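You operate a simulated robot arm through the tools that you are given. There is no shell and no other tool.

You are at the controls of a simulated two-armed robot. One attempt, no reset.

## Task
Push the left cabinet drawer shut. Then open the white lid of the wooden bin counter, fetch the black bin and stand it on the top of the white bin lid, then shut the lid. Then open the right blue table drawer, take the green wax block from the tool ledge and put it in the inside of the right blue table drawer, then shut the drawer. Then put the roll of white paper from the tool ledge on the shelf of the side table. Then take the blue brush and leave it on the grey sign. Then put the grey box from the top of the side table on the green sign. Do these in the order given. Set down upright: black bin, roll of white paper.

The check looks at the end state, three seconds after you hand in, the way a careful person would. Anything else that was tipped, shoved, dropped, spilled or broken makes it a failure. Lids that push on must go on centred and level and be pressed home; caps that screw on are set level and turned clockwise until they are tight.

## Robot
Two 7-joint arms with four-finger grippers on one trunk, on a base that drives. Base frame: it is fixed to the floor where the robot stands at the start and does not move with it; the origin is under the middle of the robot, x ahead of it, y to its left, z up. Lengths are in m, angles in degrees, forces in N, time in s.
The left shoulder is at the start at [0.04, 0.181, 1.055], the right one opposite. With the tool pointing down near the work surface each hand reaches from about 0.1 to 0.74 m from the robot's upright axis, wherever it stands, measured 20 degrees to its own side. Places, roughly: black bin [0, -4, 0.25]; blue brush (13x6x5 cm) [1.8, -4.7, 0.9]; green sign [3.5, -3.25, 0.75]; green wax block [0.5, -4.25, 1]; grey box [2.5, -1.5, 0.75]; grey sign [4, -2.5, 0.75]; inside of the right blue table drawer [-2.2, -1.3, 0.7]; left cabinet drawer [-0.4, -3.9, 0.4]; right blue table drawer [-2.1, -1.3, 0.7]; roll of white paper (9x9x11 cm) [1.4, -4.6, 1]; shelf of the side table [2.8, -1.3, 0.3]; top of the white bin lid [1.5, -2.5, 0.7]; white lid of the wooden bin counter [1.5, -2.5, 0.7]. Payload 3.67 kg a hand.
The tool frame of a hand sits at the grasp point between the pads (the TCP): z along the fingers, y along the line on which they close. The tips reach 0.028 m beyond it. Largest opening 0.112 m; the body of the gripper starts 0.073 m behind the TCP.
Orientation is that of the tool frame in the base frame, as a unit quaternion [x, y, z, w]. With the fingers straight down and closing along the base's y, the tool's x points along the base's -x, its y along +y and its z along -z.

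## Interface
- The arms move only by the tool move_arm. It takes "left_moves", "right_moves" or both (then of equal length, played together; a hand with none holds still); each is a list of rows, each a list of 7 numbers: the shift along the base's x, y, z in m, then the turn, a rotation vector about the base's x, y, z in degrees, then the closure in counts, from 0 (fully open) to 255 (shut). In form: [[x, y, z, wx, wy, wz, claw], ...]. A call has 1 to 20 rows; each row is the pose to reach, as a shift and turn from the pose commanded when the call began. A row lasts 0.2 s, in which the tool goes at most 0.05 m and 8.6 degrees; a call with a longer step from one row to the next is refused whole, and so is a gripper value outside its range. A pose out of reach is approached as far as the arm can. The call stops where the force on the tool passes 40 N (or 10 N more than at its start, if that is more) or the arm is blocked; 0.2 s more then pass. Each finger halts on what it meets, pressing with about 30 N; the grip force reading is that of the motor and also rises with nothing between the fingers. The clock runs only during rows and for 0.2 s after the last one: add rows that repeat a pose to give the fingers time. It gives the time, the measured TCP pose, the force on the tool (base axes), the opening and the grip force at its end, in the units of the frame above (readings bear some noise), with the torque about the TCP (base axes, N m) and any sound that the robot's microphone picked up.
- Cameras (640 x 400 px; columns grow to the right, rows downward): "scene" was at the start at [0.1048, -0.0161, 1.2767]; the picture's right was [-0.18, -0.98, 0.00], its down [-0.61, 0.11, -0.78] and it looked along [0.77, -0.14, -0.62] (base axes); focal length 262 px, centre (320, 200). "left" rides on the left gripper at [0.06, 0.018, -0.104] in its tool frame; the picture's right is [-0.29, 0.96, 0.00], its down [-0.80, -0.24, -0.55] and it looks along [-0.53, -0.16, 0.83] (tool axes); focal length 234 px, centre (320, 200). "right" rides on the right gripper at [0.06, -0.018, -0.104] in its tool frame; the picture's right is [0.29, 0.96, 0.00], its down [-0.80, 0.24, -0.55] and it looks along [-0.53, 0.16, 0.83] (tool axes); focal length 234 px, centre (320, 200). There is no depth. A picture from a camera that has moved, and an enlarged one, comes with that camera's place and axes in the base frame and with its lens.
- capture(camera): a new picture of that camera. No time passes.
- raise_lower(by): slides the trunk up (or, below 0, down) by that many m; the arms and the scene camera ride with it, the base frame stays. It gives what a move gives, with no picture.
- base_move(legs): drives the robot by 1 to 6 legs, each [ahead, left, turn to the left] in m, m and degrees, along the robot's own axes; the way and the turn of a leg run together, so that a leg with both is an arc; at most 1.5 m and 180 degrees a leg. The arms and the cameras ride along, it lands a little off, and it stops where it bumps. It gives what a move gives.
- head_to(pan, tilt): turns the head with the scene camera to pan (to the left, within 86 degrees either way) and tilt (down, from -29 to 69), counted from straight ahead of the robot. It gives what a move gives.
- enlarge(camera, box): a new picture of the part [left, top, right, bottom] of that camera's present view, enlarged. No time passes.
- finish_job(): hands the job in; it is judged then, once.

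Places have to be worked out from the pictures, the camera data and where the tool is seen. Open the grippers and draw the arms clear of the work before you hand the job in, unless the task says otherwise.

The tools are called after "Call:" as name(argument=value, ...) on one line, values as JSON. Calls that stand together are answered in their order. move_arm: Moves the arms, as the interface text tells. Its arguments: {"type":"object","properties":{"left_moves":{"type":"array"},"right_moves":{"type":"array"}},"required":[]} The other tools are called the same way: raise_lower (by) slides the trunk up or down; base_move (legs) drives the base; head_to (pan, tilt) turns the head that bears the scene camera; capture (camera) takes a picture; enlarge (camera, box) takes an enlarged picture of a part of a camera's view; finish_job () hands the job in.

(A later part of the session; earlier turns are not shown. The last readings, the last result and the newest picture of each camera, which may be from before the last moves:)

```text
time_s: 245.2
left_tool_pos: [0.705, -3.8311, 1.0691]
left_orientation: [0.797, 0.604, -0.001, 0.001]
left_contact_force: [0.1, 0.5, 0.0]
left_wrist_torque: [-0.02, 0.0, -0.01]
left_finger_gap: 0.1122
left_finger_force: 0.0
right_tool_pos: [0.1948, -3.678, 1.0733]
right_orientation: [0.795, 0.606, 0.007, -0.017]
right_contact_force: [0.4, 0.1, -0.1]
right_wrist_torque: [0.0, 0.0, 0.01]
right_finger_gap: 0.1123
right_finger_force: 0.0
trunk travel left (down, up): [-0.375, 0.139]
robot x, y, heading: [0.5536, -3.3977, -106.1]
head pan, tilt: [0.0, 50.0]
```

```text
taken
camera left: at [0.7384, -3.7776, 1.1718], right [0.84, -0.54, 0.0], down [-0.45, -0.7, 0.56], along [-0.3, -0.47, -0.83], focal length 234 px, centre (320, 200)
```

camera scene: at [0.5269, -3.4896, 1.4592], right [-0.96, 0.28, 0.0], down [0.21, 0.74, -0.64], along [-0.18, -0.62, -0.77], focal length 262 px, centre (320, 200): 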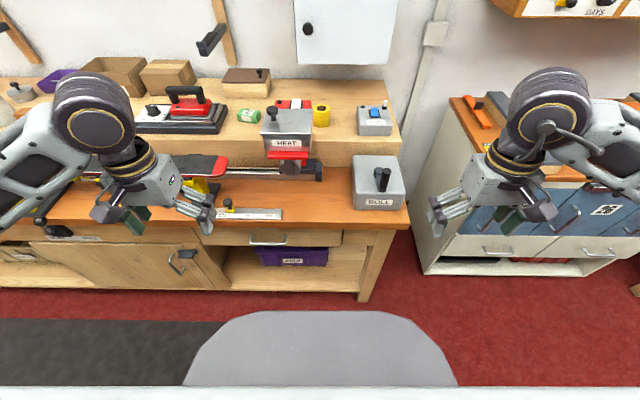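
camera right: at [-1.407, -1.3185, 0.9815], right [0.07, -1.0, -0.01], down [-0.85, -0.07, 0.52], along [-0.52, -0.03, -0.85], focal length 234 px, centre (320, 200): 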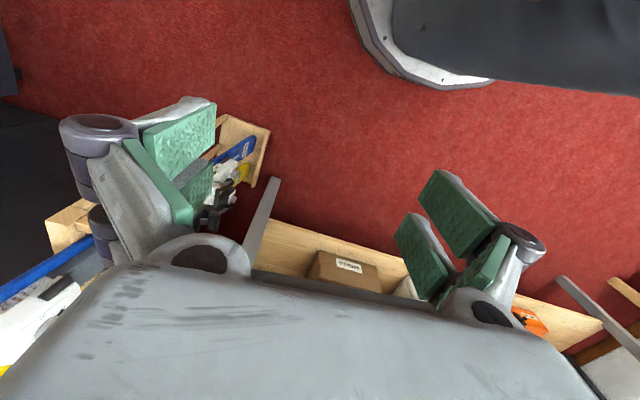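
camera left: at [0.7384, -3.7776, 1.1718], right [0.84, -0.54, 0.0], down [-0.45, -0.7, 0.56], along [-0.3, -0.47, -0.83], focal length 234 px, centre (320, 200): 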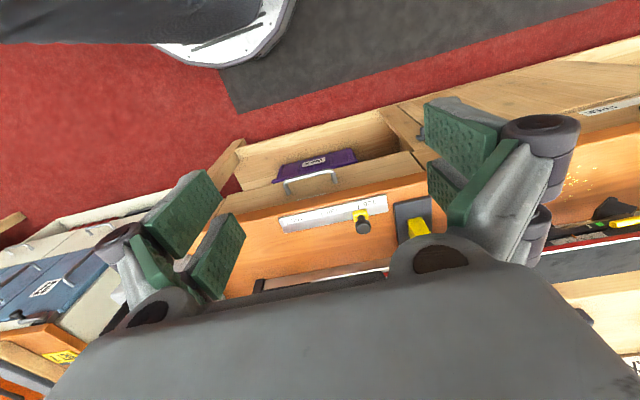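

Now the green wax block is visible at left-centre. Zooming in for its size and orientation.

Call:
enlarge(camera="scene", box=[200, 80, 340, 170])

```text
4.44 times, centred on (270, 125) of scene
camera zoom: at [0.5269, -3.4896, 1.4592], right [-0.96, 0.28, 0.0], down [0.21, 0.74, -0.64], along [-0.18, -0.62, -0.77], focal length 1165 px, centre (542, 533)
```

zoom: 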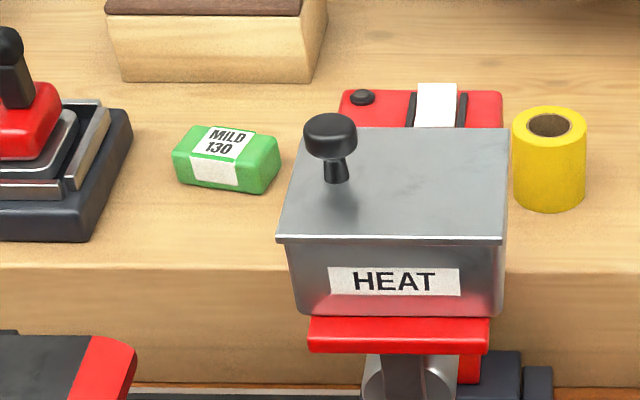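

Block "MILD 130": ~7×4×3 cm, rotated ~15° (right end nearer me), ledge z≈1.0. I move ahead 0.1 m, then bring the left hand above it with a −15° yaw.

Call:
base_move(legs=[[0.1, 0, 0]])

Call:
capture(camera="scene")

Call:
enlarge(camera="scene", box=[190, 90, 350, 190])

```text
time_s: 246.4
left_tool_pos: [0.6769, -3.9273, 1.0676]
left_orientation: [0.796, 0.605, 0.0, 0.001]
left_contact_force: [-0.5, -0.5, -0.5]
left_wrist_torque: [-0.01, 0.0, 0.0]
left_finger_gap: 0.112
left_finger_force: 0.0
right_tool_pos: [0.1675, -3.7749, 1.0727]
right_orientation: [0.795, 0.607, 0.007, -0.018]
right_contact_force: [-1.0, -0.4, 0.2]
right_wrist_torque: [0.03, -0.03, 0.04]
right_finger_gap: 0.112
right_finger_force: 0.0
trunk travel left (down, up): [-0.375, 0.139]
robot x, y, heading: [0.5272, -3.4912, -106.2]
head pan, tilt: [0.0, 50.0]
```

```text
taken
camera scene: at [0.4989, -3.5874, 1.4591], right [-0.96, 0.28, 0.0], down [0.21, 0.74, -0.64], along [-0.18, -0.62, -0.77], focal length 262 px, centre (320, 200)
```

scene: 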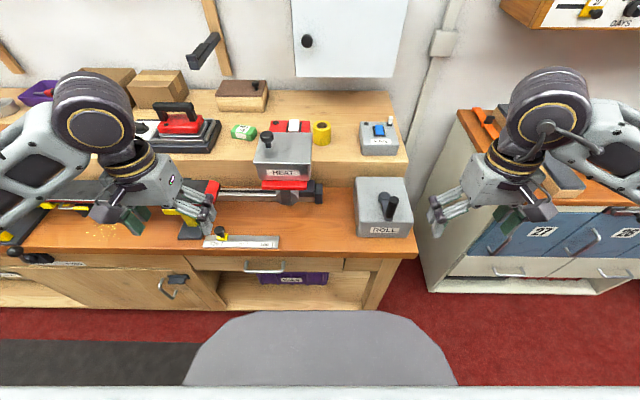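

```text
4.00 times, centred on (270, 140) of scene
camera zoom: at [0.4989, -3.5874, 1.4591], right [-0.96, 0.28, 0.0], down [0.21, 0.74, -0.64], along [-0.18, -0.62, -0.77], focal length 1049 px, centre (520, 440)
```

zoom: 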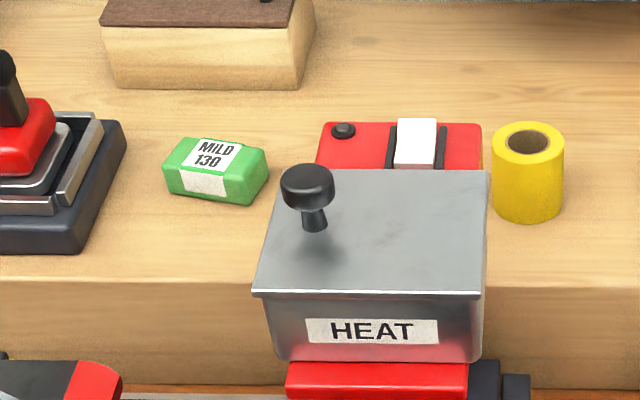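

Height estimates vary, so I move the left hand to hover nearer (0.6 ahead) and look with its camera for a second viewpoint.

Call:
move_arm(left_moves=[[0, 0, 0.04, 0, 0, 0, 0], [0, 0, 0.08, 0, 0, 0, 0], [-0.013, -0.045, 0.085, 0, 0, -4, 0], [-0.026, -0.09, 0.085, 0, 0, -8, 0], [-0.039, -0.135, 0.085, 0, 0, -12, 0], [-0.052, -0.18, 0.085, 0, 0, -15, 0], [-0.068, -0.222, 0.085, 0, 0, -15, 0]])

Call:
capture(camera="left")

Call:
capture(camera="scene")

```text
time_s: 248.0
left_tool_pos: [0.6086, -4.1519, 1.1534]
left_orientation: [0.869, 0.495, 0.0, 0.001]
left_contact_force: [0.1, -0.3, -0.1]
left_wrist_torque: [-0.01, 0.01, 0.03]
left_finger_gap: 0.1117
left_finger_force: 0.0
right_tool_pos: [0.1672, -3.7757, 1.0727]
right_orientation: [0.794, 0.607, 0.008, -0.017]
right_contact_force: [-0.6, 0.3, -0.2]
right_wrist_torque: [0.04, 0.01, 0.0]
right_finger_gap: 0.112
right_finger_force: 0.1
trunk travel left (down, up): [-0.375, 0.139]
robot x, y, heading: [0.5279, -3.4914, -106.0]
head pan, tilt: [0.0, 50.0]
```

```text
taken
camera left: at [0.6549, -4.1099, 1.2568], right [0.68, -0.74, 0.0], down [-0.61, -0.56, 0.55], along [-0.41, -0.38, -0.83], focal length 234 px, centre (320, 200)
```

left: 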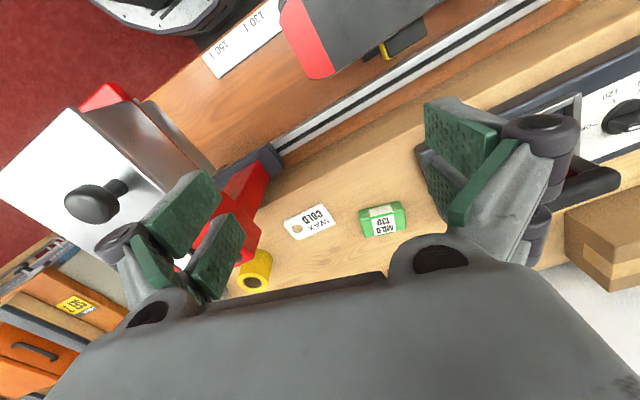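

```text
taken
camera scene: at [0.4978, -3.5885, 1.459], right [-0.96, 0.28, 0.0], down [0.21, 0.74, -0.64], along [-0.18, -0.62, -0.77], focal length 262 px, centre (320, 200)
```

scene: 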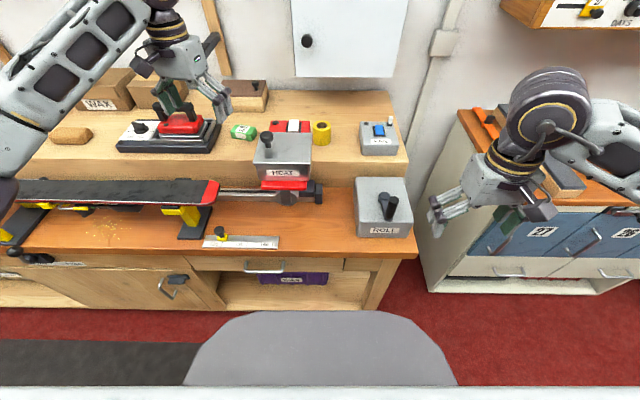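

Triangulated: wax centre ≈[0.537,-4.377,0.92]; bench top z≈0.75 with front edge 0.485 m ahead of me. I move 8 cm nearer and will reach with the hand tilted forward ~20°.

Call:
base_move(legs=[[0.08, 0, 0]])

Call:
capture(camera="left")

Call:
enlarge(camera="scene", box=[170, 90, 330, 190])

```text
time_s: 249.1
left_tool_pos: [0.5868, -4.2254, 1.1525]
left_orientation: [0.869, 0.495, 0.0, 0.001]
left_contact_force: [-0.3, -0.4, 0.4]
left_wrist_torque: [-0.01, -0.02, 0.02]
left_finger_gap: 0.112
left_finger_force: 0.0
right_tool_pos: [0.1452, -3.8492, 1.0738]
right_orientation: [0.795, 0.606, 0.007, -0.016]
right_contact_force: [-0.4, -0.3, 0.5]
right_wrist_torque: [0.05, 0.02, 0.02]
right_finger_gap: 0.112
right_finger_force: 0.1
trunk travel left (down, up): [-0.375, 0.139]
robot x, y, heading: [0.5042, -3.5687, -106.2]
head pan, tilt: [0.0, 50.0]
```

```text
taken
camera left: at [0.634, -4.1831, 1.2576], right [0.68, -0.74, 0.0], down [-0.61, -0.56, 0.56], along [-0.41, -0.38, -0.83], focal length 234 px, centre (320, 200)
```

left: 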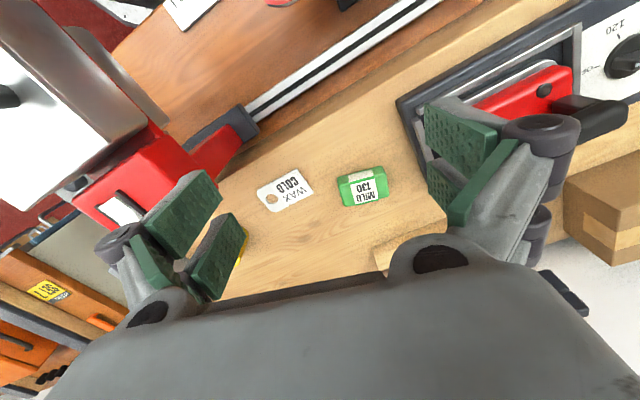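

```text
4.00 times, centred on (250, 140) of scene
camera zoom: at [0.4772, -3.6619, 1.4592], right [-0.96, 0.28, 0.0], down [0.21, 0.74, -0.64], along [-0.18, -0.62, -0.77], focal length 1049 px, centre (600, 440)
```

zoom: 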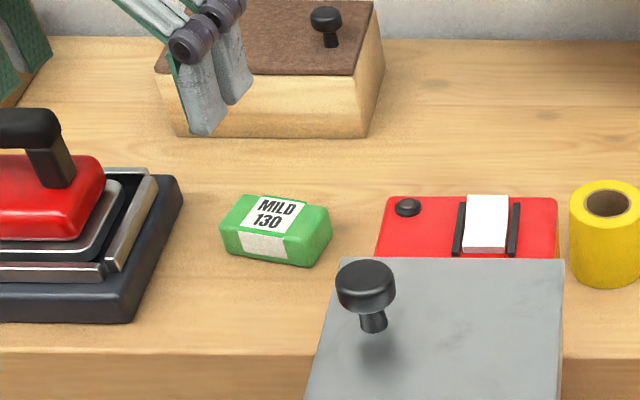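

The hand's closing line already matches the block's long axis. The iron on the left leaves ~2 cm, so I open to ~0.10 m, tilt forward 22°, and move above the block at z≈1.02 for a check.

Call:
move_arm(left_moves=[[-0.008, -0.025, -0.02, -4.7, 2.8, 0, 20], [-0.017, -0.05, -0.04, -9.5, 5.6, 0, 27], [-0.025, -0.075, -0.06, -14.2, 8.4, 0, 27], [-0.033, -0.1, -0.08, -18.9, 11.2, 0, 27], [-0.042, -0.125, -0.1, -18.9, 11.2, 0, 27], [-0.05, -0.148, -0.13, -18.9, 11.2, 0, 27]])

Call:
capture(camera="left")

Call:
enlarge(camera="scene", box=[170, 90, 330, 190])

```text
time_s: 250.5
left_tool_pos: [0.539, -4.3742, 1.0218]
left_orientation: [0.852, 0.487, -0.166, 0.096]
left_contact_force: [-0.8, -0.2, 0.5]
left_wrist_torque: [0.03, 0.02, 0.01]
left_finger_gap: 0.1
left_finger_force: 0.1
right_tool_pos: [0.1449, -3.8496, 1.0726]
right_orientation: [0.795, 0.607, 0.008, -0.017]
right_contact_force: [0.2, 0.8, 0.3]
right_wrist_torque: [-0.01, 0.0, -0.02]
right_finger_gap: 0.1118
right_finger_force: 0.0
trunk travel left (down, up): [-0.375, 0.139]
robot x, y, heading: [0.5051, -3.5712, -106.1]
head pan, tilt: [0.0, 50.0]
```

```text
taken
camera left: at [0.6021, -4.3026, 1.0959], right [0.69, -0.72, 0.11], down [-0.48, -0.33, 0.81], along [-0.55, -0.61, -0.57], focal length 234 px, centre (320, 200)
```

left: 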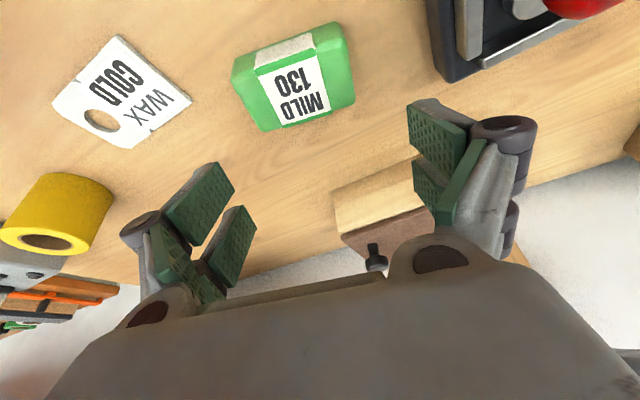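

```text
4.00 times, centred on (250, 140) of scene
camera zoom: at [0.4769, -3.6629, 1.4591], right [-0.96, 0.28, 0.0], down [0.21, 0.74, -0.64], along [-0.18, -0.62, -0.77], focal length 1049 px, centre (600, 440)
```

zoom: 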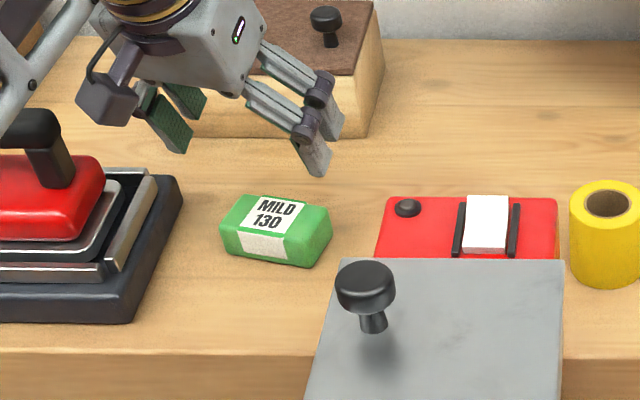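

Block centre ≈[0.538,-4.366], well between the fingers, iron ~4 cm clear. I descend to z≈0.935 and close.

Call:
move_arm(left_moves=[[0, 0.006, -0.03, 0, 0, 0, 27], [0, 0.006, -0.06, 0, 0, 0, 27], [0, 0.006, -0.08, 0, 0, 0, 27], [0, 0.006, -0.09, 0, 0, 0, 27]])

Call:
capture(camera="left")

```text
time_s: 251.5
left_tool_pos: [0.5359, -4.3665, 0.941]
left_orientation: [0.852, 0.484, -0.172, 0.099]
left_contact_force: [-0.4, -7.3, 22.1]
left_wrist_torque: [-0.26, -1.0, -0.13]
left_finger_gap: 0.1039
left_finger_force: 8.4
right_tool_pos: [0.1449, -3.8471, 1.0744]
right_orientation: [0.794, 0.607, 0.007, -0.016]
right_contact_force: [-0.4, 0.7, -0.4]
right_wrist_torque: [-0.02, 0.0, 0.02]
right_finger_gap: 0.1123
right_finger_force: 0.0
trunk travel left (down, up): [-0.375, 0.139]
robot x, y, heading: [0.5029, -3.5656, -105.8]
head pan, tilt: [0.0, 50.0]
```

```text
taken
camera left: at [0.6, -4.2941, 1.0142], right [0.69, -0.72, 0.12], down [-0.47, -0.32, 0.82], along [-0.55, -0.62, -0.56], focal length 234 px, centre (320, 200)
```

left: 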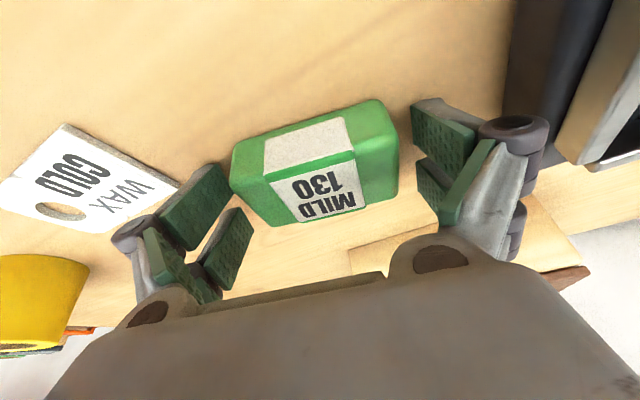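

The right finger is grazing the block's end (22 N). I lift 2.5 cm, open fully, shift 8 mm right along the closing line, and re-descend.

Call:
move_arm(left_moves=[[0, 0, 0.015, 0, 0, 0, 20], [-0.004, 0.002, 0.03, 0, 0, 0, 0], [-0.008, 0.005, 0.03, 0, 0, 0, 0], [-0.008, 0.005, 0.03, 0, 0, 0, 0]])

Call:
capture(camera="left")

```text
time_s: 252.5
left_tool_pos: [0.5281, -4.3621, 0.9647]
left_orientation: [0.853, 0.486, -0.167, 0.095]
left_contact_force: [-0.6, -0.1, -0.5]
left_wrist_torque: [-0.02, -0.01, 0.03]
left_finger_gap: 0.1121
left_finger_force: 0.0
right_tool_pos: [0.1452, -3.8485, 1.0734]
right_orientation: [0.795, 0.607, 0.006, -0.018]
right_contact_force: [0.2, 0.4, 0.3]
right_wrist_torque: [-0.05, 0.01, 0.02]
right_finger_gap: 0.1118
right_finger_force: 0.1
trunk travel left (down, up): [-0.375, 0.139]
robot x, y, heading: [0.5065, -3.5665, -106.1]
head pan, tilt: [0.0, 50.0]
```

```text
taken
camera left: at [0.5934, -4.2899, 1.0377], right [0.69, -0.72, 0.11], down [-0.48, -0.33, 0.81], along [-0.55, -0.61, -0.57], focal length 234 px, centre (320, 200)
```

left: 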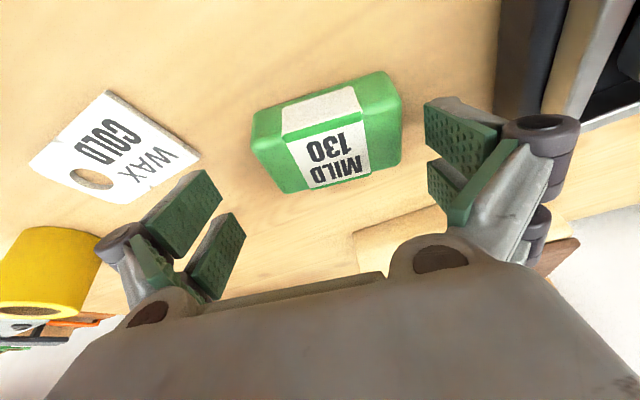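

I double-check the block position from the scene camera before descending again.

Call:
enlarge(camera="scene", box=[200, 110, 280, 160])

```text
8.00 times, centred on (240, 135) of scene
camera zoom: at [0.4776, -3.6619, 1.4591], right [-0.96, 0.28, 0.0], down [0.21, 0.74, -0.64], along [-0.18, -0.62, -0.77], focal length 2097 px, centre (960, 720)
```

zoom: 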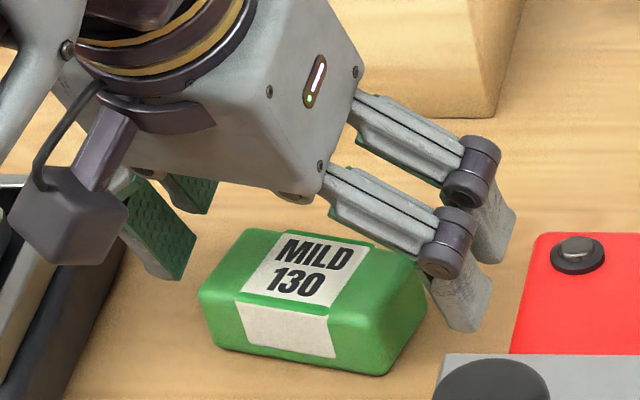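

Re-analysis: the contact torque points to the left finger, and both cameras put the block ~12 mm left of the hand now. I shift left 12 mm (fully open) and descend.

Call:
move_arm(left_moves=[[0.0103, -0.0061, 0, 0, 0, 0, 0], [0.0103, -0.0061, -0.012, 0, 0, 0, 0], [0.0103, -0.0061, -0.022, 0, 0, 0, 0], [0.0103, -0.0061, -0.03, 0, 0, 0, 0]])

Call:
capture(camera="left")

```text
time_s: 253.5
left_tool_pos: [0.5394, -4.3689, 0.9377]
left_orientation: [0.853, 0.485, -0.169, 0.097]
left_contact_force: [-0.4, -0.9, 13.5]
left_wrist_torque: [0.33, 0.03, -0.01]
left_finger_gap: 0.1121
left_finger_force: 0.2
right_tool_pos: [0.1453, -3.8468, 1.0747]
right_orientation: [0.795, 0.606, 0.007, -0.017]
right_contact_force: [-0.2, 0.3, -0.8]
right_wrist_torque: [0.01, 0.03, 0.01]
right_finger_gap: 0.1119
right_finger_force: 0.0
trunk travel left (down, up): [-0.375, 0.139]
robot x, y, heading: [0.5052, -3.5658, -106.1]
head pan, tilt: [0.0, 50.0]
```

```text
taken
camera left: at [0.6037, -4.2962, 1.0111], right [0.69, -0.72, 0.11], down [-0.47, -0.33, 0.82], along [-0.55, -0.61, -0.57], focal length 234 px, centre (320, 200)
```

left: 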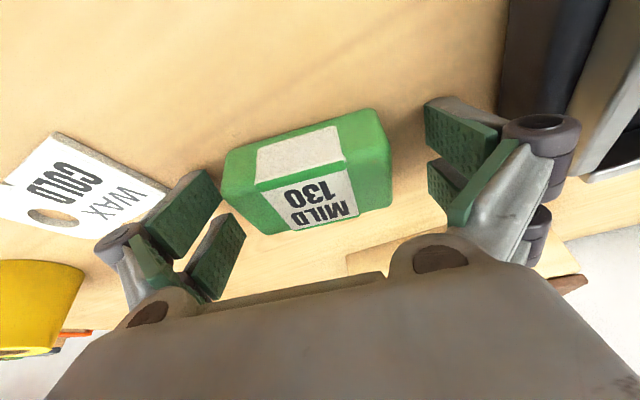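

Contact is now symmetric – fingertips touch the ledge straddling the block. I raise 4 mm and close.

Call:
move_arm(left_moves=[[0, 0, 0.005, 0, 0, 0, 30], [0, 0, 0.005, 0, 0, 0, 120], [0, 0, 0.005, 0, 0, 0, 255], [0, 0, 0.005, 0, 0, 0, 255], [0, 0, 0.005, 0, 0, 0, 255]])

Call:
capture(camera="left")

```text
time_s: 254.3
left_tool_pos: [0.5361, -4.3673, 0.9507]
left_orientation: [0.852, 0.483, -0.175, 0.098]
left_contact_force: [-0.8, 10.6, 23.5]
left_wrist_torque: [0.28, -0.73, 0.41]
left_finger_gap: 0.0746
left_finger_force: 43.4
right_tool_pos: [0.1455, -3.8465, 1.0746]
right_orientation: [0.794, 0.607, 0.005, -0.015]
right_contact_force: [0.0, -0.9, 0.0]
right_wrist_torque: [0.03, 0.03, -0.03]
right_finger_gap: 0.1119
right_finger_force: 0.1
trunk travel left (down, up): [-0.375, 0.139]
robot x, y, heading: [0.5062, -3.5652, -106.0]
head pan, tilt: [0.0, 50.0]
stopped in row 4 (left hand): the force on the tool passed its limit at 42 N (the readings are from after the stop); the commanded pose is now the measured one
```

```text
taken
camera left: at [0.6024, -4.295, 1.0227], right [0.69, -0.72, 0.11], down [-0.47, -0.32, 0.82], along [-0.55, -0.62, -0.56], focal length 234 px, centre (320, 200)
```

left: 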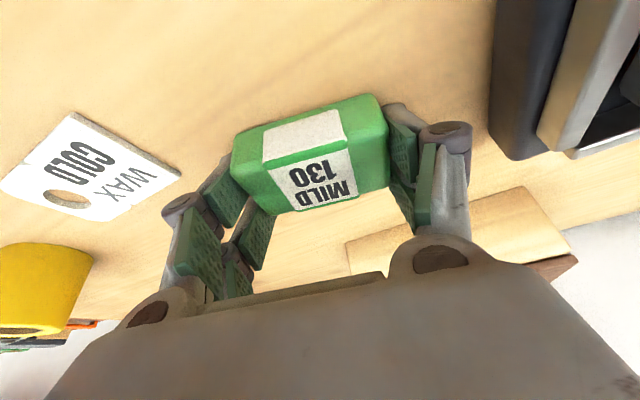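

The block is clamped at 7.5 cm gap. I lift gently.

Call:
move_arm(left_moves=[[0, 0, 0.01, 0, 0, 0, 255], [0, 0, 0.03, 0, 0, 0, 255], [0, 0, 0.07, 0, 0, 0, 255], [0, 0, 0.11, 0, 0, 0, 255]])

Call:
capture(camera="left")

Call:
capture(camera="scene")

```text
time_s: 255.3
left_tool_pos: [0.5367, -4.3689, 1.0545]
left_orientation: [0.852, 0.485, -0.17, 0.095]
left_contact_force: [0.0, -0.8, -0.3]
left_wrist_torque: [-0.02, -0.01, 0.03]
left_finger_gap: 0.0744
left_finger_force: 30.4
right_tool_pos: [0.1459, -3.8487, 1.0739]
right_orientation: [0.794, 0.607, 0.007, -0.018]
right_contact_force: [0.8, 0.0, -0.8]
right_wrist_torque: [0.01, -0.02, -0.01]
right_finger_gap: 0.1118
right_finger_force: 0.1
trunk travel left (down, up): [-0.375, 0.139]
robot x, y, heading: [0.5057, -3.5658, -106.3]
head pan, tilt: [0.0, 50.0]
```

```text
taken
camera left: at [0.6022, -4.2967, 1.1279], right [0.69, -0.72, 0.11], down [-0.47, -0.33, 0.82], along [-0.55, -0.61, -0.57], focal length 234 px, centre (320, 200)
```

left: 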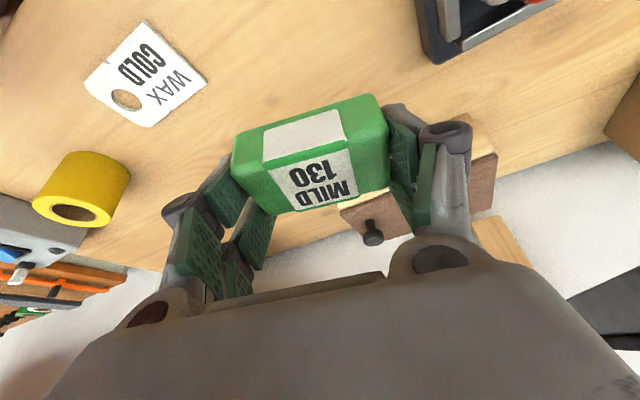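

```text
taken
camera scene: at [0.4774, -3.6618, 1.4592], right [-0.96, 0.28, 0.0], down [0.21, 0.74, -0.64], along [-0.18, -0.62, -0.77], focal length 262 px, centre (320, 200)
```

scene: 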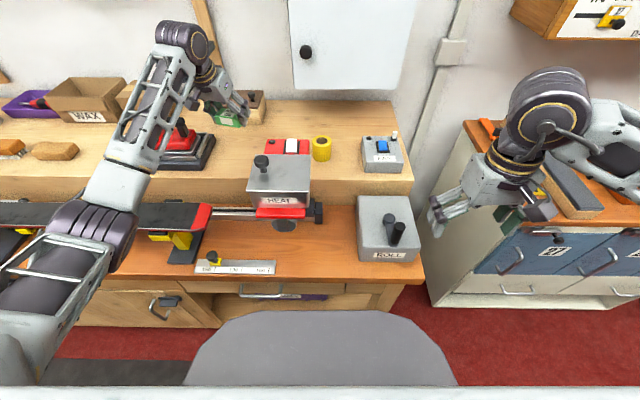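

Wax block held securely. I raise it and draw the hand back to the carry pose.

Call:
move_arm(left_moves=[[0, 0, 0.045, 0, 0, 0, 255], [0, 0, 0.09, 0, 0, 0, 255], [0.012, 0.043, 0.1, 4.7, -2.8, 0, 255], [0.024, 0.086, 0.1, 9.5, -5.6, 0, 255], [0.036, 0.13, 0.1, 14.2, -8.4, 0, 255], [0.048, 0.173, 0.1, 18.9, -11.2, 0, 255], [0.06, 0.216, 0.1, 18.9, -11.2, 0, 255], [0.072, 0.26, 0.1, 18.9, -11.2, 0, 255], [0.084, 0.303, 0.1, 18.9, -11.2, 0, 255], [0.1, 0.345, 0.1, 18.9, -11.2, 0, 255], [0.108, 0.38, 0.1, 18.9, -11.2, 0, 255]])

Call:
move_arm(left_moves=[[0, 0, 0, 0, 0, 7.5, 255], [0, 0, 0, 0, 0, 15, 255]])

Call:
capture(camera="scene")

```text
time_s: 257.7
left_tool_pos: [0.6496, -3.9867, 1.1538]
left_orientation: [0.869, 0.494, -0.005, 0.002]
left_contact_force: [0.4, 0.6, -0.6]
left_wrist_torque: [-0.02, 0.0, -0.01]
left_finger_gap: 0.0748
left_finger_force: 29.9
right_tool_pos: [0.1445, -3.8481, 1.0744]
right_orientation: [0.795, 0.607, 0.007, -0.017]
right_contact_force: [0.3, 0.0, -0.4]
right_wrist_torque: [-0.05, 0.02, -0.02]
right_finger_gap: 0.1118
right_finger_force: 0.2
trunk travel left (down, up): [-0.375, 0.139]
robot x, y, heading: [0.5028, -3.5726, -105.8]
head pan, tilt: [0.0, 50.0]
```

```text
time_s: 258.3
left_tool_pos: [0.6477, -3.9892, 1.1531]
left_orientation: [0.797, 0.604, -0.004, 0.002]
left_contact_force: [-0.2, 0.0, -0.2]
left_wrist_torque: [-0.04, 0.0, 0.02]
left_finger_gap: 0.0748
left_finger_force: 30.2
right_tool_pos: [0.1458, -3.8484, 1.0727]
right_orientation: [0.795, 0.606, 0.007, -0.017]
right_contact_force: [-0.6, 0.3, -0.3]
right_wrist_torque: [-0.01, 0.01, 0.0]
right_finger_gap: 0.1119
right_finger_force: 0.1
trunk travel left (down, up): [-0.375, 0.139]
robot x, y, heading: [0.5055, -3.5641, -105.7]
head pan, tilt: [0.0, 50.0]
```

```text
taken
camera scene: at [0.4773, -3.6616, 1.4592], right [-0.96, 0.28, 0.0], down [0.21, 0.74, -0.64], along [-0.18, -0.62, -0.77], focal length 262 px, centre (320, 200)
```

scene: 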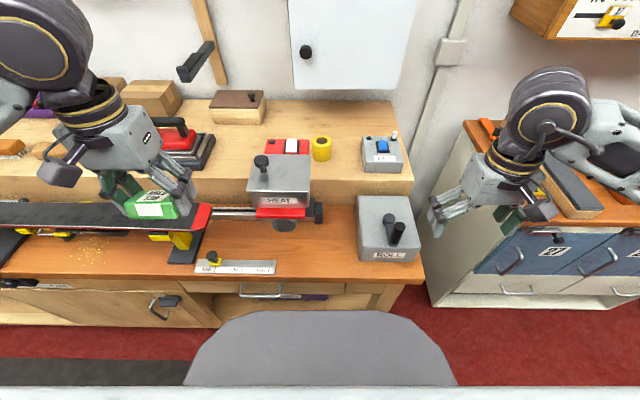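

Now drive back to the open drawer: reverse out, sidestep, turn and approach.

Call:
base_move(legs=[[-0.45, 0, 0], [-0.4, -0.89, 0], [-0.4, -0.89, 0], [0, 0, -91.3]])

Call:
head_to(pan=0, tilt=40)

Call:
capture(camera="scene")

```text
time_s: 274.6
left_tool_pos: [-1.2847, -2.0258, 1.1539]
left_orientation: [0.992, -0.126, -0.005, 0.0]
left_contact_force: [0.2, 0.1, -0.5]
left_wrist_torque: [0.01, 0.02, 0.0]
left_finger_gap: 0.0747
left_finger_force: 30.0
right_tool_pos: [-1.1521, -1.5197, 1.073]
right_orientation: [0.992, -0.124, 0.018, -0.008]
right_contact_force: [0.7, -0.4, 0.1]
right_wrist_torque: [-0.02, -0.02, 0.0]
right_finger_gap: 0.1119
right_finger_force: 0.0
trunk travel left (down, up): [-0.375, 0.139]
robot x, y, heading: [-0.8638, -1.8732, 165.0]
head pan, tilt: [0.0, 50.0]
```

```text
time_s: 275.4
left_tool_pos: [-1.2849, -2.0243, 1.1537]
left_orientation: [0.992, -0.127, -0.004, -0.001]
left_contact_force: [0.1, 0.0, -0.7]
left_wrist_torque: [-0.04, 0.0, 0.02]
left_finger_gap: 0.0746
left_finger_force: 30.1
right_tool_pos: [-1.1529, -1.5199, 1.0736]
right_orientation: [0.992, -0.124, 0.017, -0.007]
right_contact_force: [0.4, -0.3, 0.1]
right_wrist_torque: [-0.01, -0.02, 0.02]
right_finger_gap: 0.1118
right_finger_force: 0.0
trunk travel left (down, up): [-0.375, 0.139]
robot x, y, heading: [-0.8618, -1.8746, 165.2]
head pan, tilt: [0.0, 40.0]
```

```text
taken
camera scene: at [-0.9672, -1.8463, 1.4733], right [0.26, 0.97, 0.0], down [0.62, -0.17, -0.77], along [-0.74, 0.2, -0.64], focal length 262 px, centre (320, 200)
```

scene: 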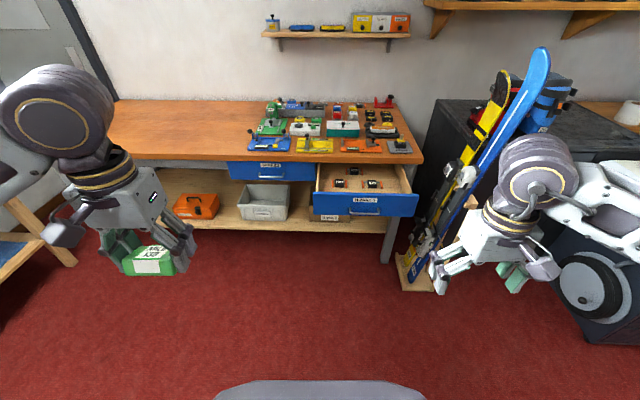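

I align the heading and drive to the spot before the drawer.

Call:
base_move(legs=[[0, 0, -2.4], [0.2, -0.405, 0], [0.16, 0, 0]])

Call:
head_to(pan=10, tilt=50)

Call:
capture(camera="scene")

```text
time_s: 279.6
left_tool_pos: [-1.5108, -1.5127, 1.1534]
left_orientation: [0.989, -0.149, -0.005, -0.002]
left_contact_force: [-0.3, -0.1, -1.0]
left_wrist_torque: [-0.01, -0.01, -0.02]
left_finger_gap: 0.0747
left_finger_force: 29.6
right_tool_pos: [-1.3581, -1.013, 1.0741]
right_orientation: [0.989, -0.145, 0.017, -0.007]
right_contact_force: [0.6, 0.5, 0.1]
right_wrist_torque: [-0.04, 0.02, 0.01]
right_finger_gap: 0.112
right_finger_force: 0.1
trunk travel left (down, up): [-0.375, 0.139]
robot x, y, heading: [-1.0857, -1.3761, 162.8]
head pan, tilt: [0.0, 40.0]
```

```text
time_s: 280.3
left_tool_pos: [-1.5125, -1.5121, 1.1534]
left_orientation: [0.989, -0.149, -0.004, -0.001]
left_contact_force: [-0.6, 0.3, -0.7]
left_wrist_torque: [0.01, 0.0, 0.02]
left_finger_gap: 0.0745
left_finger_force: 29.6
right_tool_pos: [-1.3593, -1.0117, 1.0726]
right_orientation: [0.989, -0.145, 0.018, -0.006]
right_contact_force: [-1.2, 0.0, -0.3]
right_wrist_torque: [-0.02, -0.04, -0.01]
right_finger_gap: 0.1118
right_finger_force: 0.2
trunk travel left (down, up): [-0.375, 0.139]
robot x, y, heading: [-1.0829, -1.382, 162.8]
head pan, tilt: [10.0, 50.0]
```

```text
taken
camera scene: at [-1.1841, -1.3621, 1.4591], right [0.13, 0.99, 0.0], down [0.76, -0.1, -0.64], along [-0.64, 0.08, -0.77], focal length 262 px, centre (320, 200)
```

scene: 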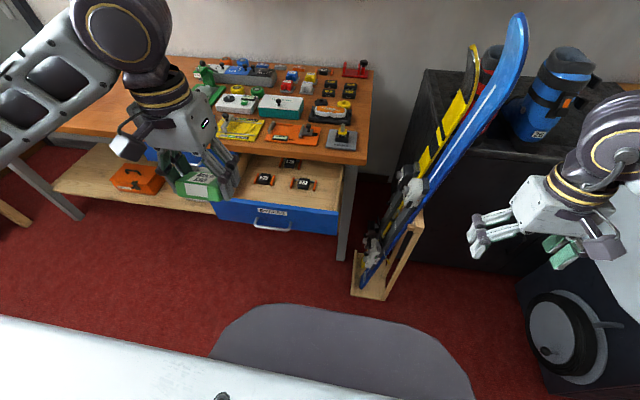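

At the drawer: the free strip in front of the brakes is ~0.61–0.75 m ahead of me. I lower the trunk 0.2 m and bring the wax over that strip with the original 22° tilt so the block comes level.

Call:
raise_lower(by=-0.2)

Call:
move_arm(left_moves=[[-0.042, 0.01, 0, 0, 0, 0, 255], [-0.084, 0.02, 0, 1.3, 4.2, 0, 255], [-0.126, 0.03, 0, 2.6, 8.4, 0, 255], [-0.168, 0.04, 0, 3.9, 12.6, 0, 255], [-0.21, 0.05, 0, 5.2, 16.8, 0, 255], [-0.25, 0.06, 0, 6.5, 21, 0, 255], [-0.289, 0.0675, 0, 6.5, 21, 0, 255], [-0.289, 0.0675, -0.04, 6.5, 21, 0, 255], [-0.289, 0.0675, -0.08, 6.5, 21, 0, 255]])

Call:
capture(camera="left")

Call:
capture(camera="scene")

```text
time_s: 282.4
left_tool_pos: [-1.5116, -1.5119, 0.9551]
left_orientation: [0.989, -0.148, -0.005, -0.002]
left_contact_force: [0.7, 0.8, -0.6]
left_wrist_torque: [0.01, 0.02, 0.0]
left_finger_gap: 0.0746
left_finger_force: 30.0
right_tool_pos: [-1.3593, -1.0122, 0.8761]
right_orientation: [0.989, -0.145, 0.017, -0.007]
right_contact_force: [-0.3, 0.0, -0.3]
right_wrist_torque: [-0.01, 0.0, -0.03]
right_finger_gap: 0.1117
right_finger_force: 0.0
trunk travel left (down, up): [-0.175, 0.339]
robot x, y, heading: [-1.0864, -1.3793, 162.5]
head pan, tilt: [10.0, 50.0]
```

```text
time_s: 284.4
left_tool_pos: [-1.8034, -1.4429, 0.8731]
left_orientation: [0.97, -0.147, -0.192, -0.031]
left_contact_force: [0.2, 0.2, -1.2]
left_wrist_torque: [-0.02, -0.01, 0.01]
left_finger_gap: 0.0748
left_finger_force: 30.5
right_tool_pos: [-1.3589, -1.0116, 0.8753]
right_orientation: [0.989, -0.145, 0.018, -0.006]
right_contact_force: [0.2, 0.1, 0.4]
right_wrist_torque: [-0.02, 0.02, 0.03]
right_finger_gap: 0.112
right_finger_force: 0.0
trunk travel left (down, up): [-0.175, 0.339]
robot x, y, heading: [-1.085, -1.3789, 162.4]
head pan, tilt: [10.0, 50.0]
```

```text
taken
camera left: at [-1.7168, -1.4888, 0.9451], right [-0.54, -0.84, 0.11], down [-0.43, 0.38, 0.82], along [-0.73, 0.39, -0.57], focal length 234 px, centre (320, 200)
```

left: 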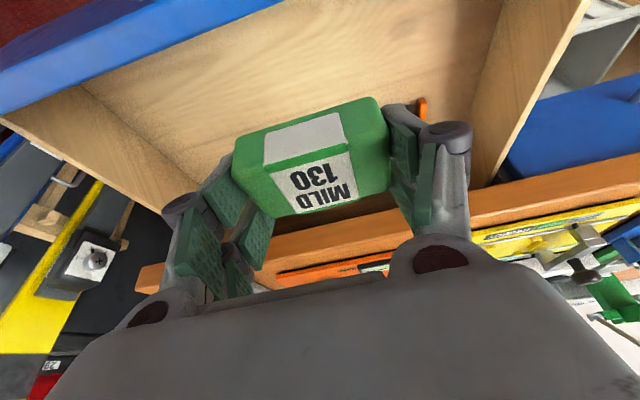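

```text
taken
camera scene: at [-1.1837, -1.3622, 1.2602], right [0.13, 0.99, 0.0], down [0.76, -0.1, -0.64], along [-0.64, 0.08, -0.77], focal length 262 px, centre (320, 200)
```

scene: 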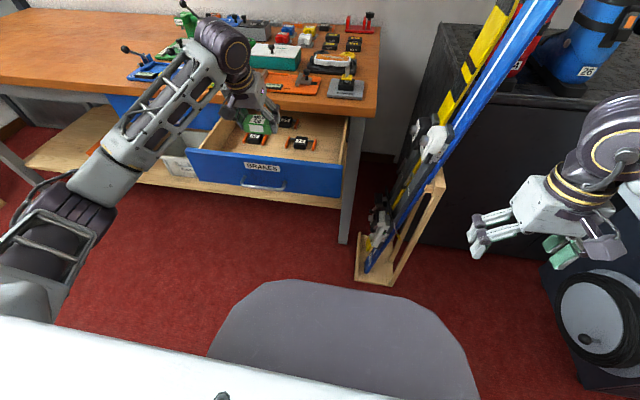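

The block is over the drawer's front half. I lower to just above the floor, then slowly until contact.

Call:
move_arm(left_moves=[[0, 0, -0.04, 0, 0, 0, 255], [0, 0, -0.075, 0, 0, 0, 255], [0, 0, -0.09, 0, 0, 0, 255]])

Call:
capture(camera="left")

Call:
enlarge(camera="scene", box=[170, 70, 370, 210])

```text
time_s: 285.2
left_tool_pos: [-1.8021, -1.4425, 0.7829]
left_orientation: [0.97, -0.146, -0.192, -0.03]
left_contact_force: [-0.6, -0.1, -0.9]
left_wrist_torque: [0.02, 0.0, -0.01]
left_finger_gap: 0.0746
left_finger_force: 29.6
right_tool_pos: [-1.3591, -1.0128, 0.8754]
right_orientation: [0.989, -0.145, 0.018, -0.008]
right_contact_force: [0.6, 0.8, -0.4]
right_wrist_torque: [0.01, -0.03, 0.01]
right_finger_gap: 0.1118
right_finger_force: 0.0
trunk travel left (down, up): [-0.175, 0.339]
robot x, y, heading: [-1.0844, -1.3776, 162.4]
head pan, tilt: [10.0, 50.0]
```

```text
taken
camera left: at [-1.7157, -1.4884, 0.8555], right [-0.54, -0.84, 0.11], down [-0.43, 0.38, 0.82], along [-0.73, 0.39, -0.57], focal length 234 px, centre (320, 200)
```

left: 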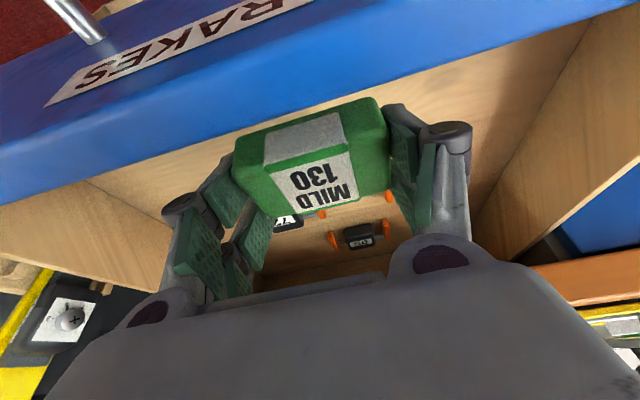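

```text
2.86 times, centred on (270, 140) of scene
camera zoom: at [-1.1832, -1.3626, 1.2603], right [0.13, 0.99, 0.0], down [0.76, -0.1, -0.64], along [-0.64, 0.08, -0.77], focal length 749 px, centre (463, 371)
```

zoom: 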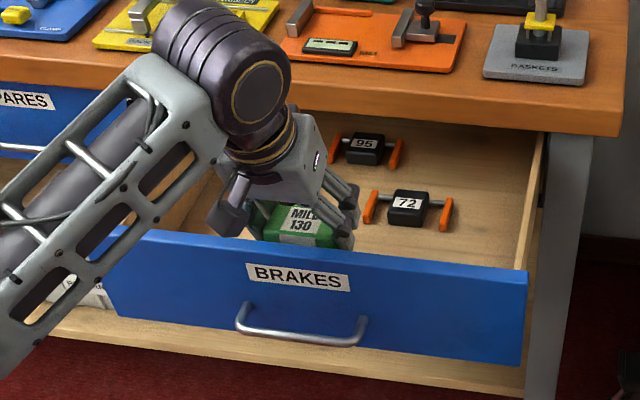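

Clear on all sides. Lowering in small steps until contact.

Call:
move_arm(left_moves=[[0, 0, -0.01, 0, 0, 0, 255], [0, 0, -0.02, 0, 0, 0, 255], [0, 0, -0.03, 0, 0, 0, 255]])

Call:
capture(camera="left")

```text
time_s: 286.0
left_tool_pos: [-1.8022, -1.4431, 0.7538]
left_orientation: [0.97, -0.145, -0.194, -0.03]
left_contact_force: [-0.2, 1.1, -1.4]
left_wrist_torque: [0.01, -0.01, 0.0]
left_finger_gap: 0.0745
left_finger_force: 30.7
right_tool_pos: [-1.3597, -1.012, 0.8751]
right_orientation: [0.989, -0.144, 0.017, -0.007]
right_contact_force: [-0.6, -0.2, -0.1]
right_wrist_torque: [0.0, 0.0, -0.01]
right_finger_gap: 0.112
right_finger_force: 0.0
trunk travel left (down, up): [-0.175, 0.339]
robot x, y, heading: [-1.0879, -1.3779, 162.6]
head pan, tilt: [10.0, 50.0]
```

```text
taken
camera left: at [-1.7159, -1.4891, 0.8264], right [-0.54, -0.84, 0.11], down [-0.43, 0.38, 0.82], along [-0.73, 0.39, -0.57], focal length 234 px, centre (320, 200)
```

left: 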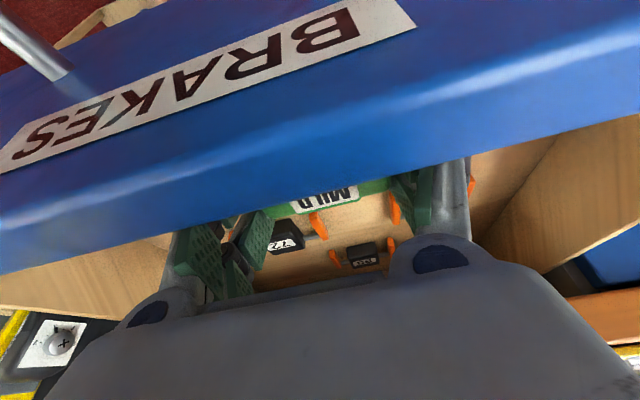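

The wrist camera is now close above the drawer's front panel; no contact yet. I lower only 6 mm more and check.

Call:
move_arm(left_moves=[[0, 0, -0.004, 0, 0, 0, 255], [0, 0, -0.008, 0, 0, 0, 255]])

Call:
enlarge(camera="scene", box=[210, 90, 310, 160])

```text
time_s: 286.6
left_tool_pos: [-1.8005, -1.4424, 0.7456]
left_orientation: [0.97, -0.146, -0.192, -0.031]
left_contact_force: [-1.2, 0.1, -1.1]
left_wrist_torque: [0.03, -0.02, -0.01]
left_finger_gap: 0.0745
left_finger_force: 30.1
right_tool_pos: [-1.3596, -1.0129, 0.8743]
right_orientation: [0.989, -0.145, 0.018, -0.007]
right_contact_force: [0.1, 1.1, 1.0]
right_wrist_torque: [0.01, -0.02, 0.0]
right_finger_gap: 0.1121
right_finger_force: 0.1
trunk travel left (down, up): [-0.175, 0.339]
robot x, y, heading: [-1.0867, -1.3801, 162.6]
head pan, tilt: [10.0, 50.0]
```

```text
5.71 times, centred on (260, 125) of scene
camera zoom: at [-1.183, -1.3625, 1.2603], right [0.13, 0.99, 0.0], down [0.76, -0.1, -0.64], along [-0.64, 0.08, -0.77], focal length 1498 px, centre (663, 629)
```

zoom: 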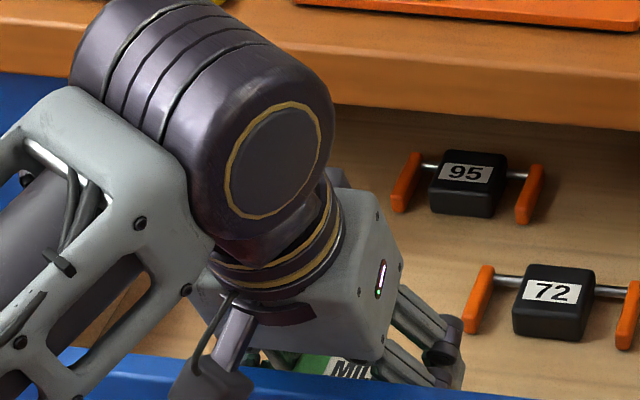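

Still no contact; I lower 5 mm more and then release the block.

Call:
move_arm(left_moves=[[0, 0, -0.005, 0, 0, 0, 255], [0, 0, -0.005, 0, 0, 0, 255]])

```text
time_s: 287.2
left_tool_pos: [-1.8003, -1.4437, 0.7417]
left_orientation: [0.97, -0.146, -0.193, -0.031]
left_contact_force: [0.3, -0.2, -1.4]
left_wrist_torque: [0.0, 0.0, -0.01]
left_finger_gap: 0.0749
left_finger_force: 30.6
right_tool_pos: [-1.3592, -1.012, 0.8748]
right_orientation: [0.989, -0.145, 0.017, -0.007]
right_contact_force: [-1.4, -0.3, 0.3]
right_wrist_torque: [-0.01, 0.01, -0.01]
right_finger_gap: 0.1121
right_finger_force: 0.0
trunk travel left (down, up): [-0.175, 0.339]
robot x, y, heading: [-1.0862, -1.3803, 162.5]
head pan, tilt: [10.0, 50.0]
```

No contact yet; another 5 mm.

Call:
move_arm(left_moves=[[0, 0, -0.003, 0, 0, 0, 255], [0, 0, -0.006, 0, 0, 0, 255]])

Call:
capture(camera="left")

```text
time_s: 287.8
left_tool_pos: [-1.8005, -1.4438, 0.7384]
left_orientation: [0.969, -0.146, -0.196, -0.03]
left_contact_force: [-1.2, 1.3, 16.3]
left_wrist_torque: [-0.98, -0.79, -0.01]
left_finger_gap: 0.0745
left_finger_force: 30.3
right_tool_pos: [-1.3583, -1.0132, 0.8753]
right_orientation: [0.989, -0.145, 0.017, -0.007]
right_contact_force: [-0.6, 0.2, -0.6]
right_wrist_torque: [-0.04, 0.0, 0.02]
right_finger_gap: 0.1119
right_finger_force: 0.0
trunk travel left (down, up): [-0.175, 0.339]
robot x, y, heading: [-1.0873, -1.3809, 162.7]
head pan, tilt: [10.0, 50.0]
```

```text
taken
camera left: at [-1.7146, -1.4894, 0.811], right [-0.54, -0.84, 0.11], down [-0.43, 0.38, 0.82], along [-0.73, 0.39, -0.56], focal length 234 px, centre (320, 200)
```

left: 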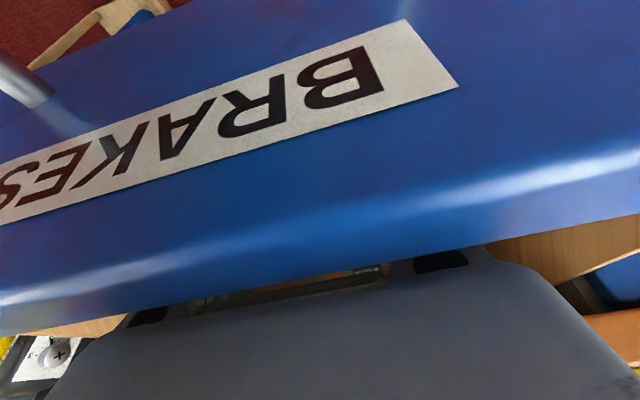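

The torque shows the hand touching the drawer's front panel, not the block on the floor. I raise 3 mm and release; the drop is just millimetres.

Call:
move_arm(left_moves=[[0, 0, 0.004, 0, 0, 0, 255], [0, 0, 0.004, 0, 0, 0, 200], [0, 0, 0.004, 0, 0, 0, 100], [0, 0, 0.004, 0, 0, 0, 30], [0, 0, 0.004, 0, 0, 0, 30]])

Call:
move_arm(left_moves=[[0, 0, 0.03, 0, 0, 0, 30], [0, 0, 0.07, 0, 0, 0, 30], [0, 0, 0.11, 0, 0, 0, 30], [0, 0, 0.15, 0, 0, 0, 30]])

Call:
capture(camera="left")

Call:
capture(camera="scene")

```text
time_s: 289.0
left_tool_pos: [-1.8001, -1.4439, 0.7383]
left_orientation: [0.97, -0.146, -0.193, -0.03]
left_contact_force: [0.0, 0.1, 0.5]
left_wrist_torque: [0.0, 0.0, 0.02]
left_finger_gap: 0.0989
left_finger_force: 0.0
right_tool_pos: [-1.3586, -1.0129, 0.8758]
right_orientation: [0.989, -0.145, 0.017, -0.007]
right_contact_force: [0.2, 0.8, 0.6]
right_wrist_torque: [0.04, 0.01, 0.02]
right_finger_gap: 0.1118
right_finger_force: 0.1
trunk travel left (down, up): [-0.175, 0.339]
robot x, y, heading: [-1.0881, -1.3754, 162.6]
head pan, tilt: [10.0, 50.0]
```

```text
time_s: 290.0
left_tool_pos: [-1.799, -1.4432, 0.8888]
left_orientation: [0.97, -0.147, -0.193, -0.03]
left_contact_force: [0.3, 0.2, 0.2]
left_wrist_torque: [-0.01, 0.02, 0.0]
left_finger_gap: 0.099
left_finger_force: 0.1
right_tool_pos: [-1.3591, -1.0113, 0.875]
right_orientation: [0.989, -0.145, 0.017, -0.007]
right_contact_force: [0.6, 0.6, -0.8]
right_wrist_torque: [0.01, 0.02, -0.02]
right_finger_gap: 0.1119
right_finger_force: 0.0
trunk travel left (down, up): [-0.175, 0.339]
robot x, y, heading: [-1.0879, -1.3816, 162.6]
head pan, tilt: [10.0, 50.0]
```

```text
taken
camera left: at [-1.7131, -1.4889, 0.9612], right [-0.54, -0.84, 0.11], down [-0.43, 0.38, 0.82], along [-0.73, 0.39, -0.57], focal length 234 px, centre (320, 200)
```

left: 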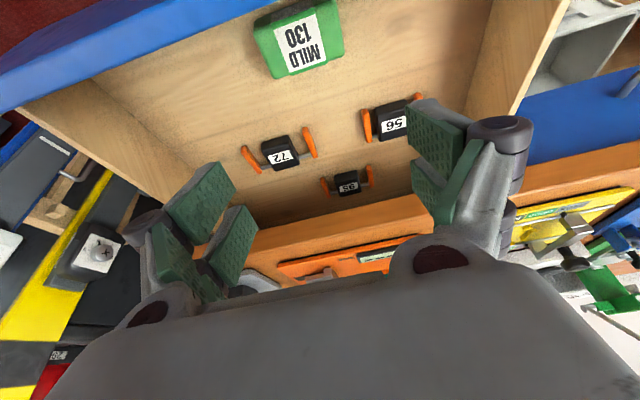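

```text
taken
camera scene: at [-1.1825, -1.3622, 1.2604], right [0.13, 0.99, 0.0], down [0.76, -0.1, -0.64], along [-0.64, 0.08, -0.77], focal length 262 px, centre (320, 200)
```

scene: 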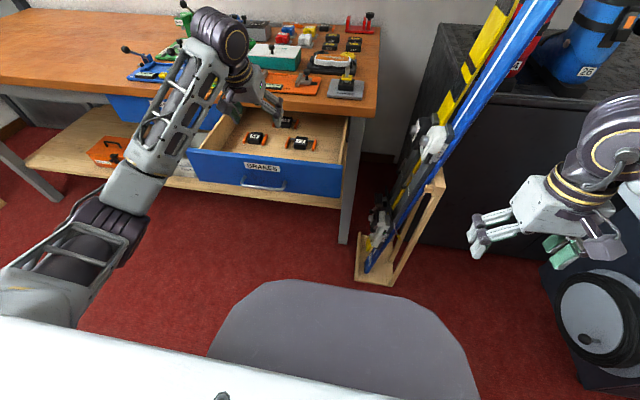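

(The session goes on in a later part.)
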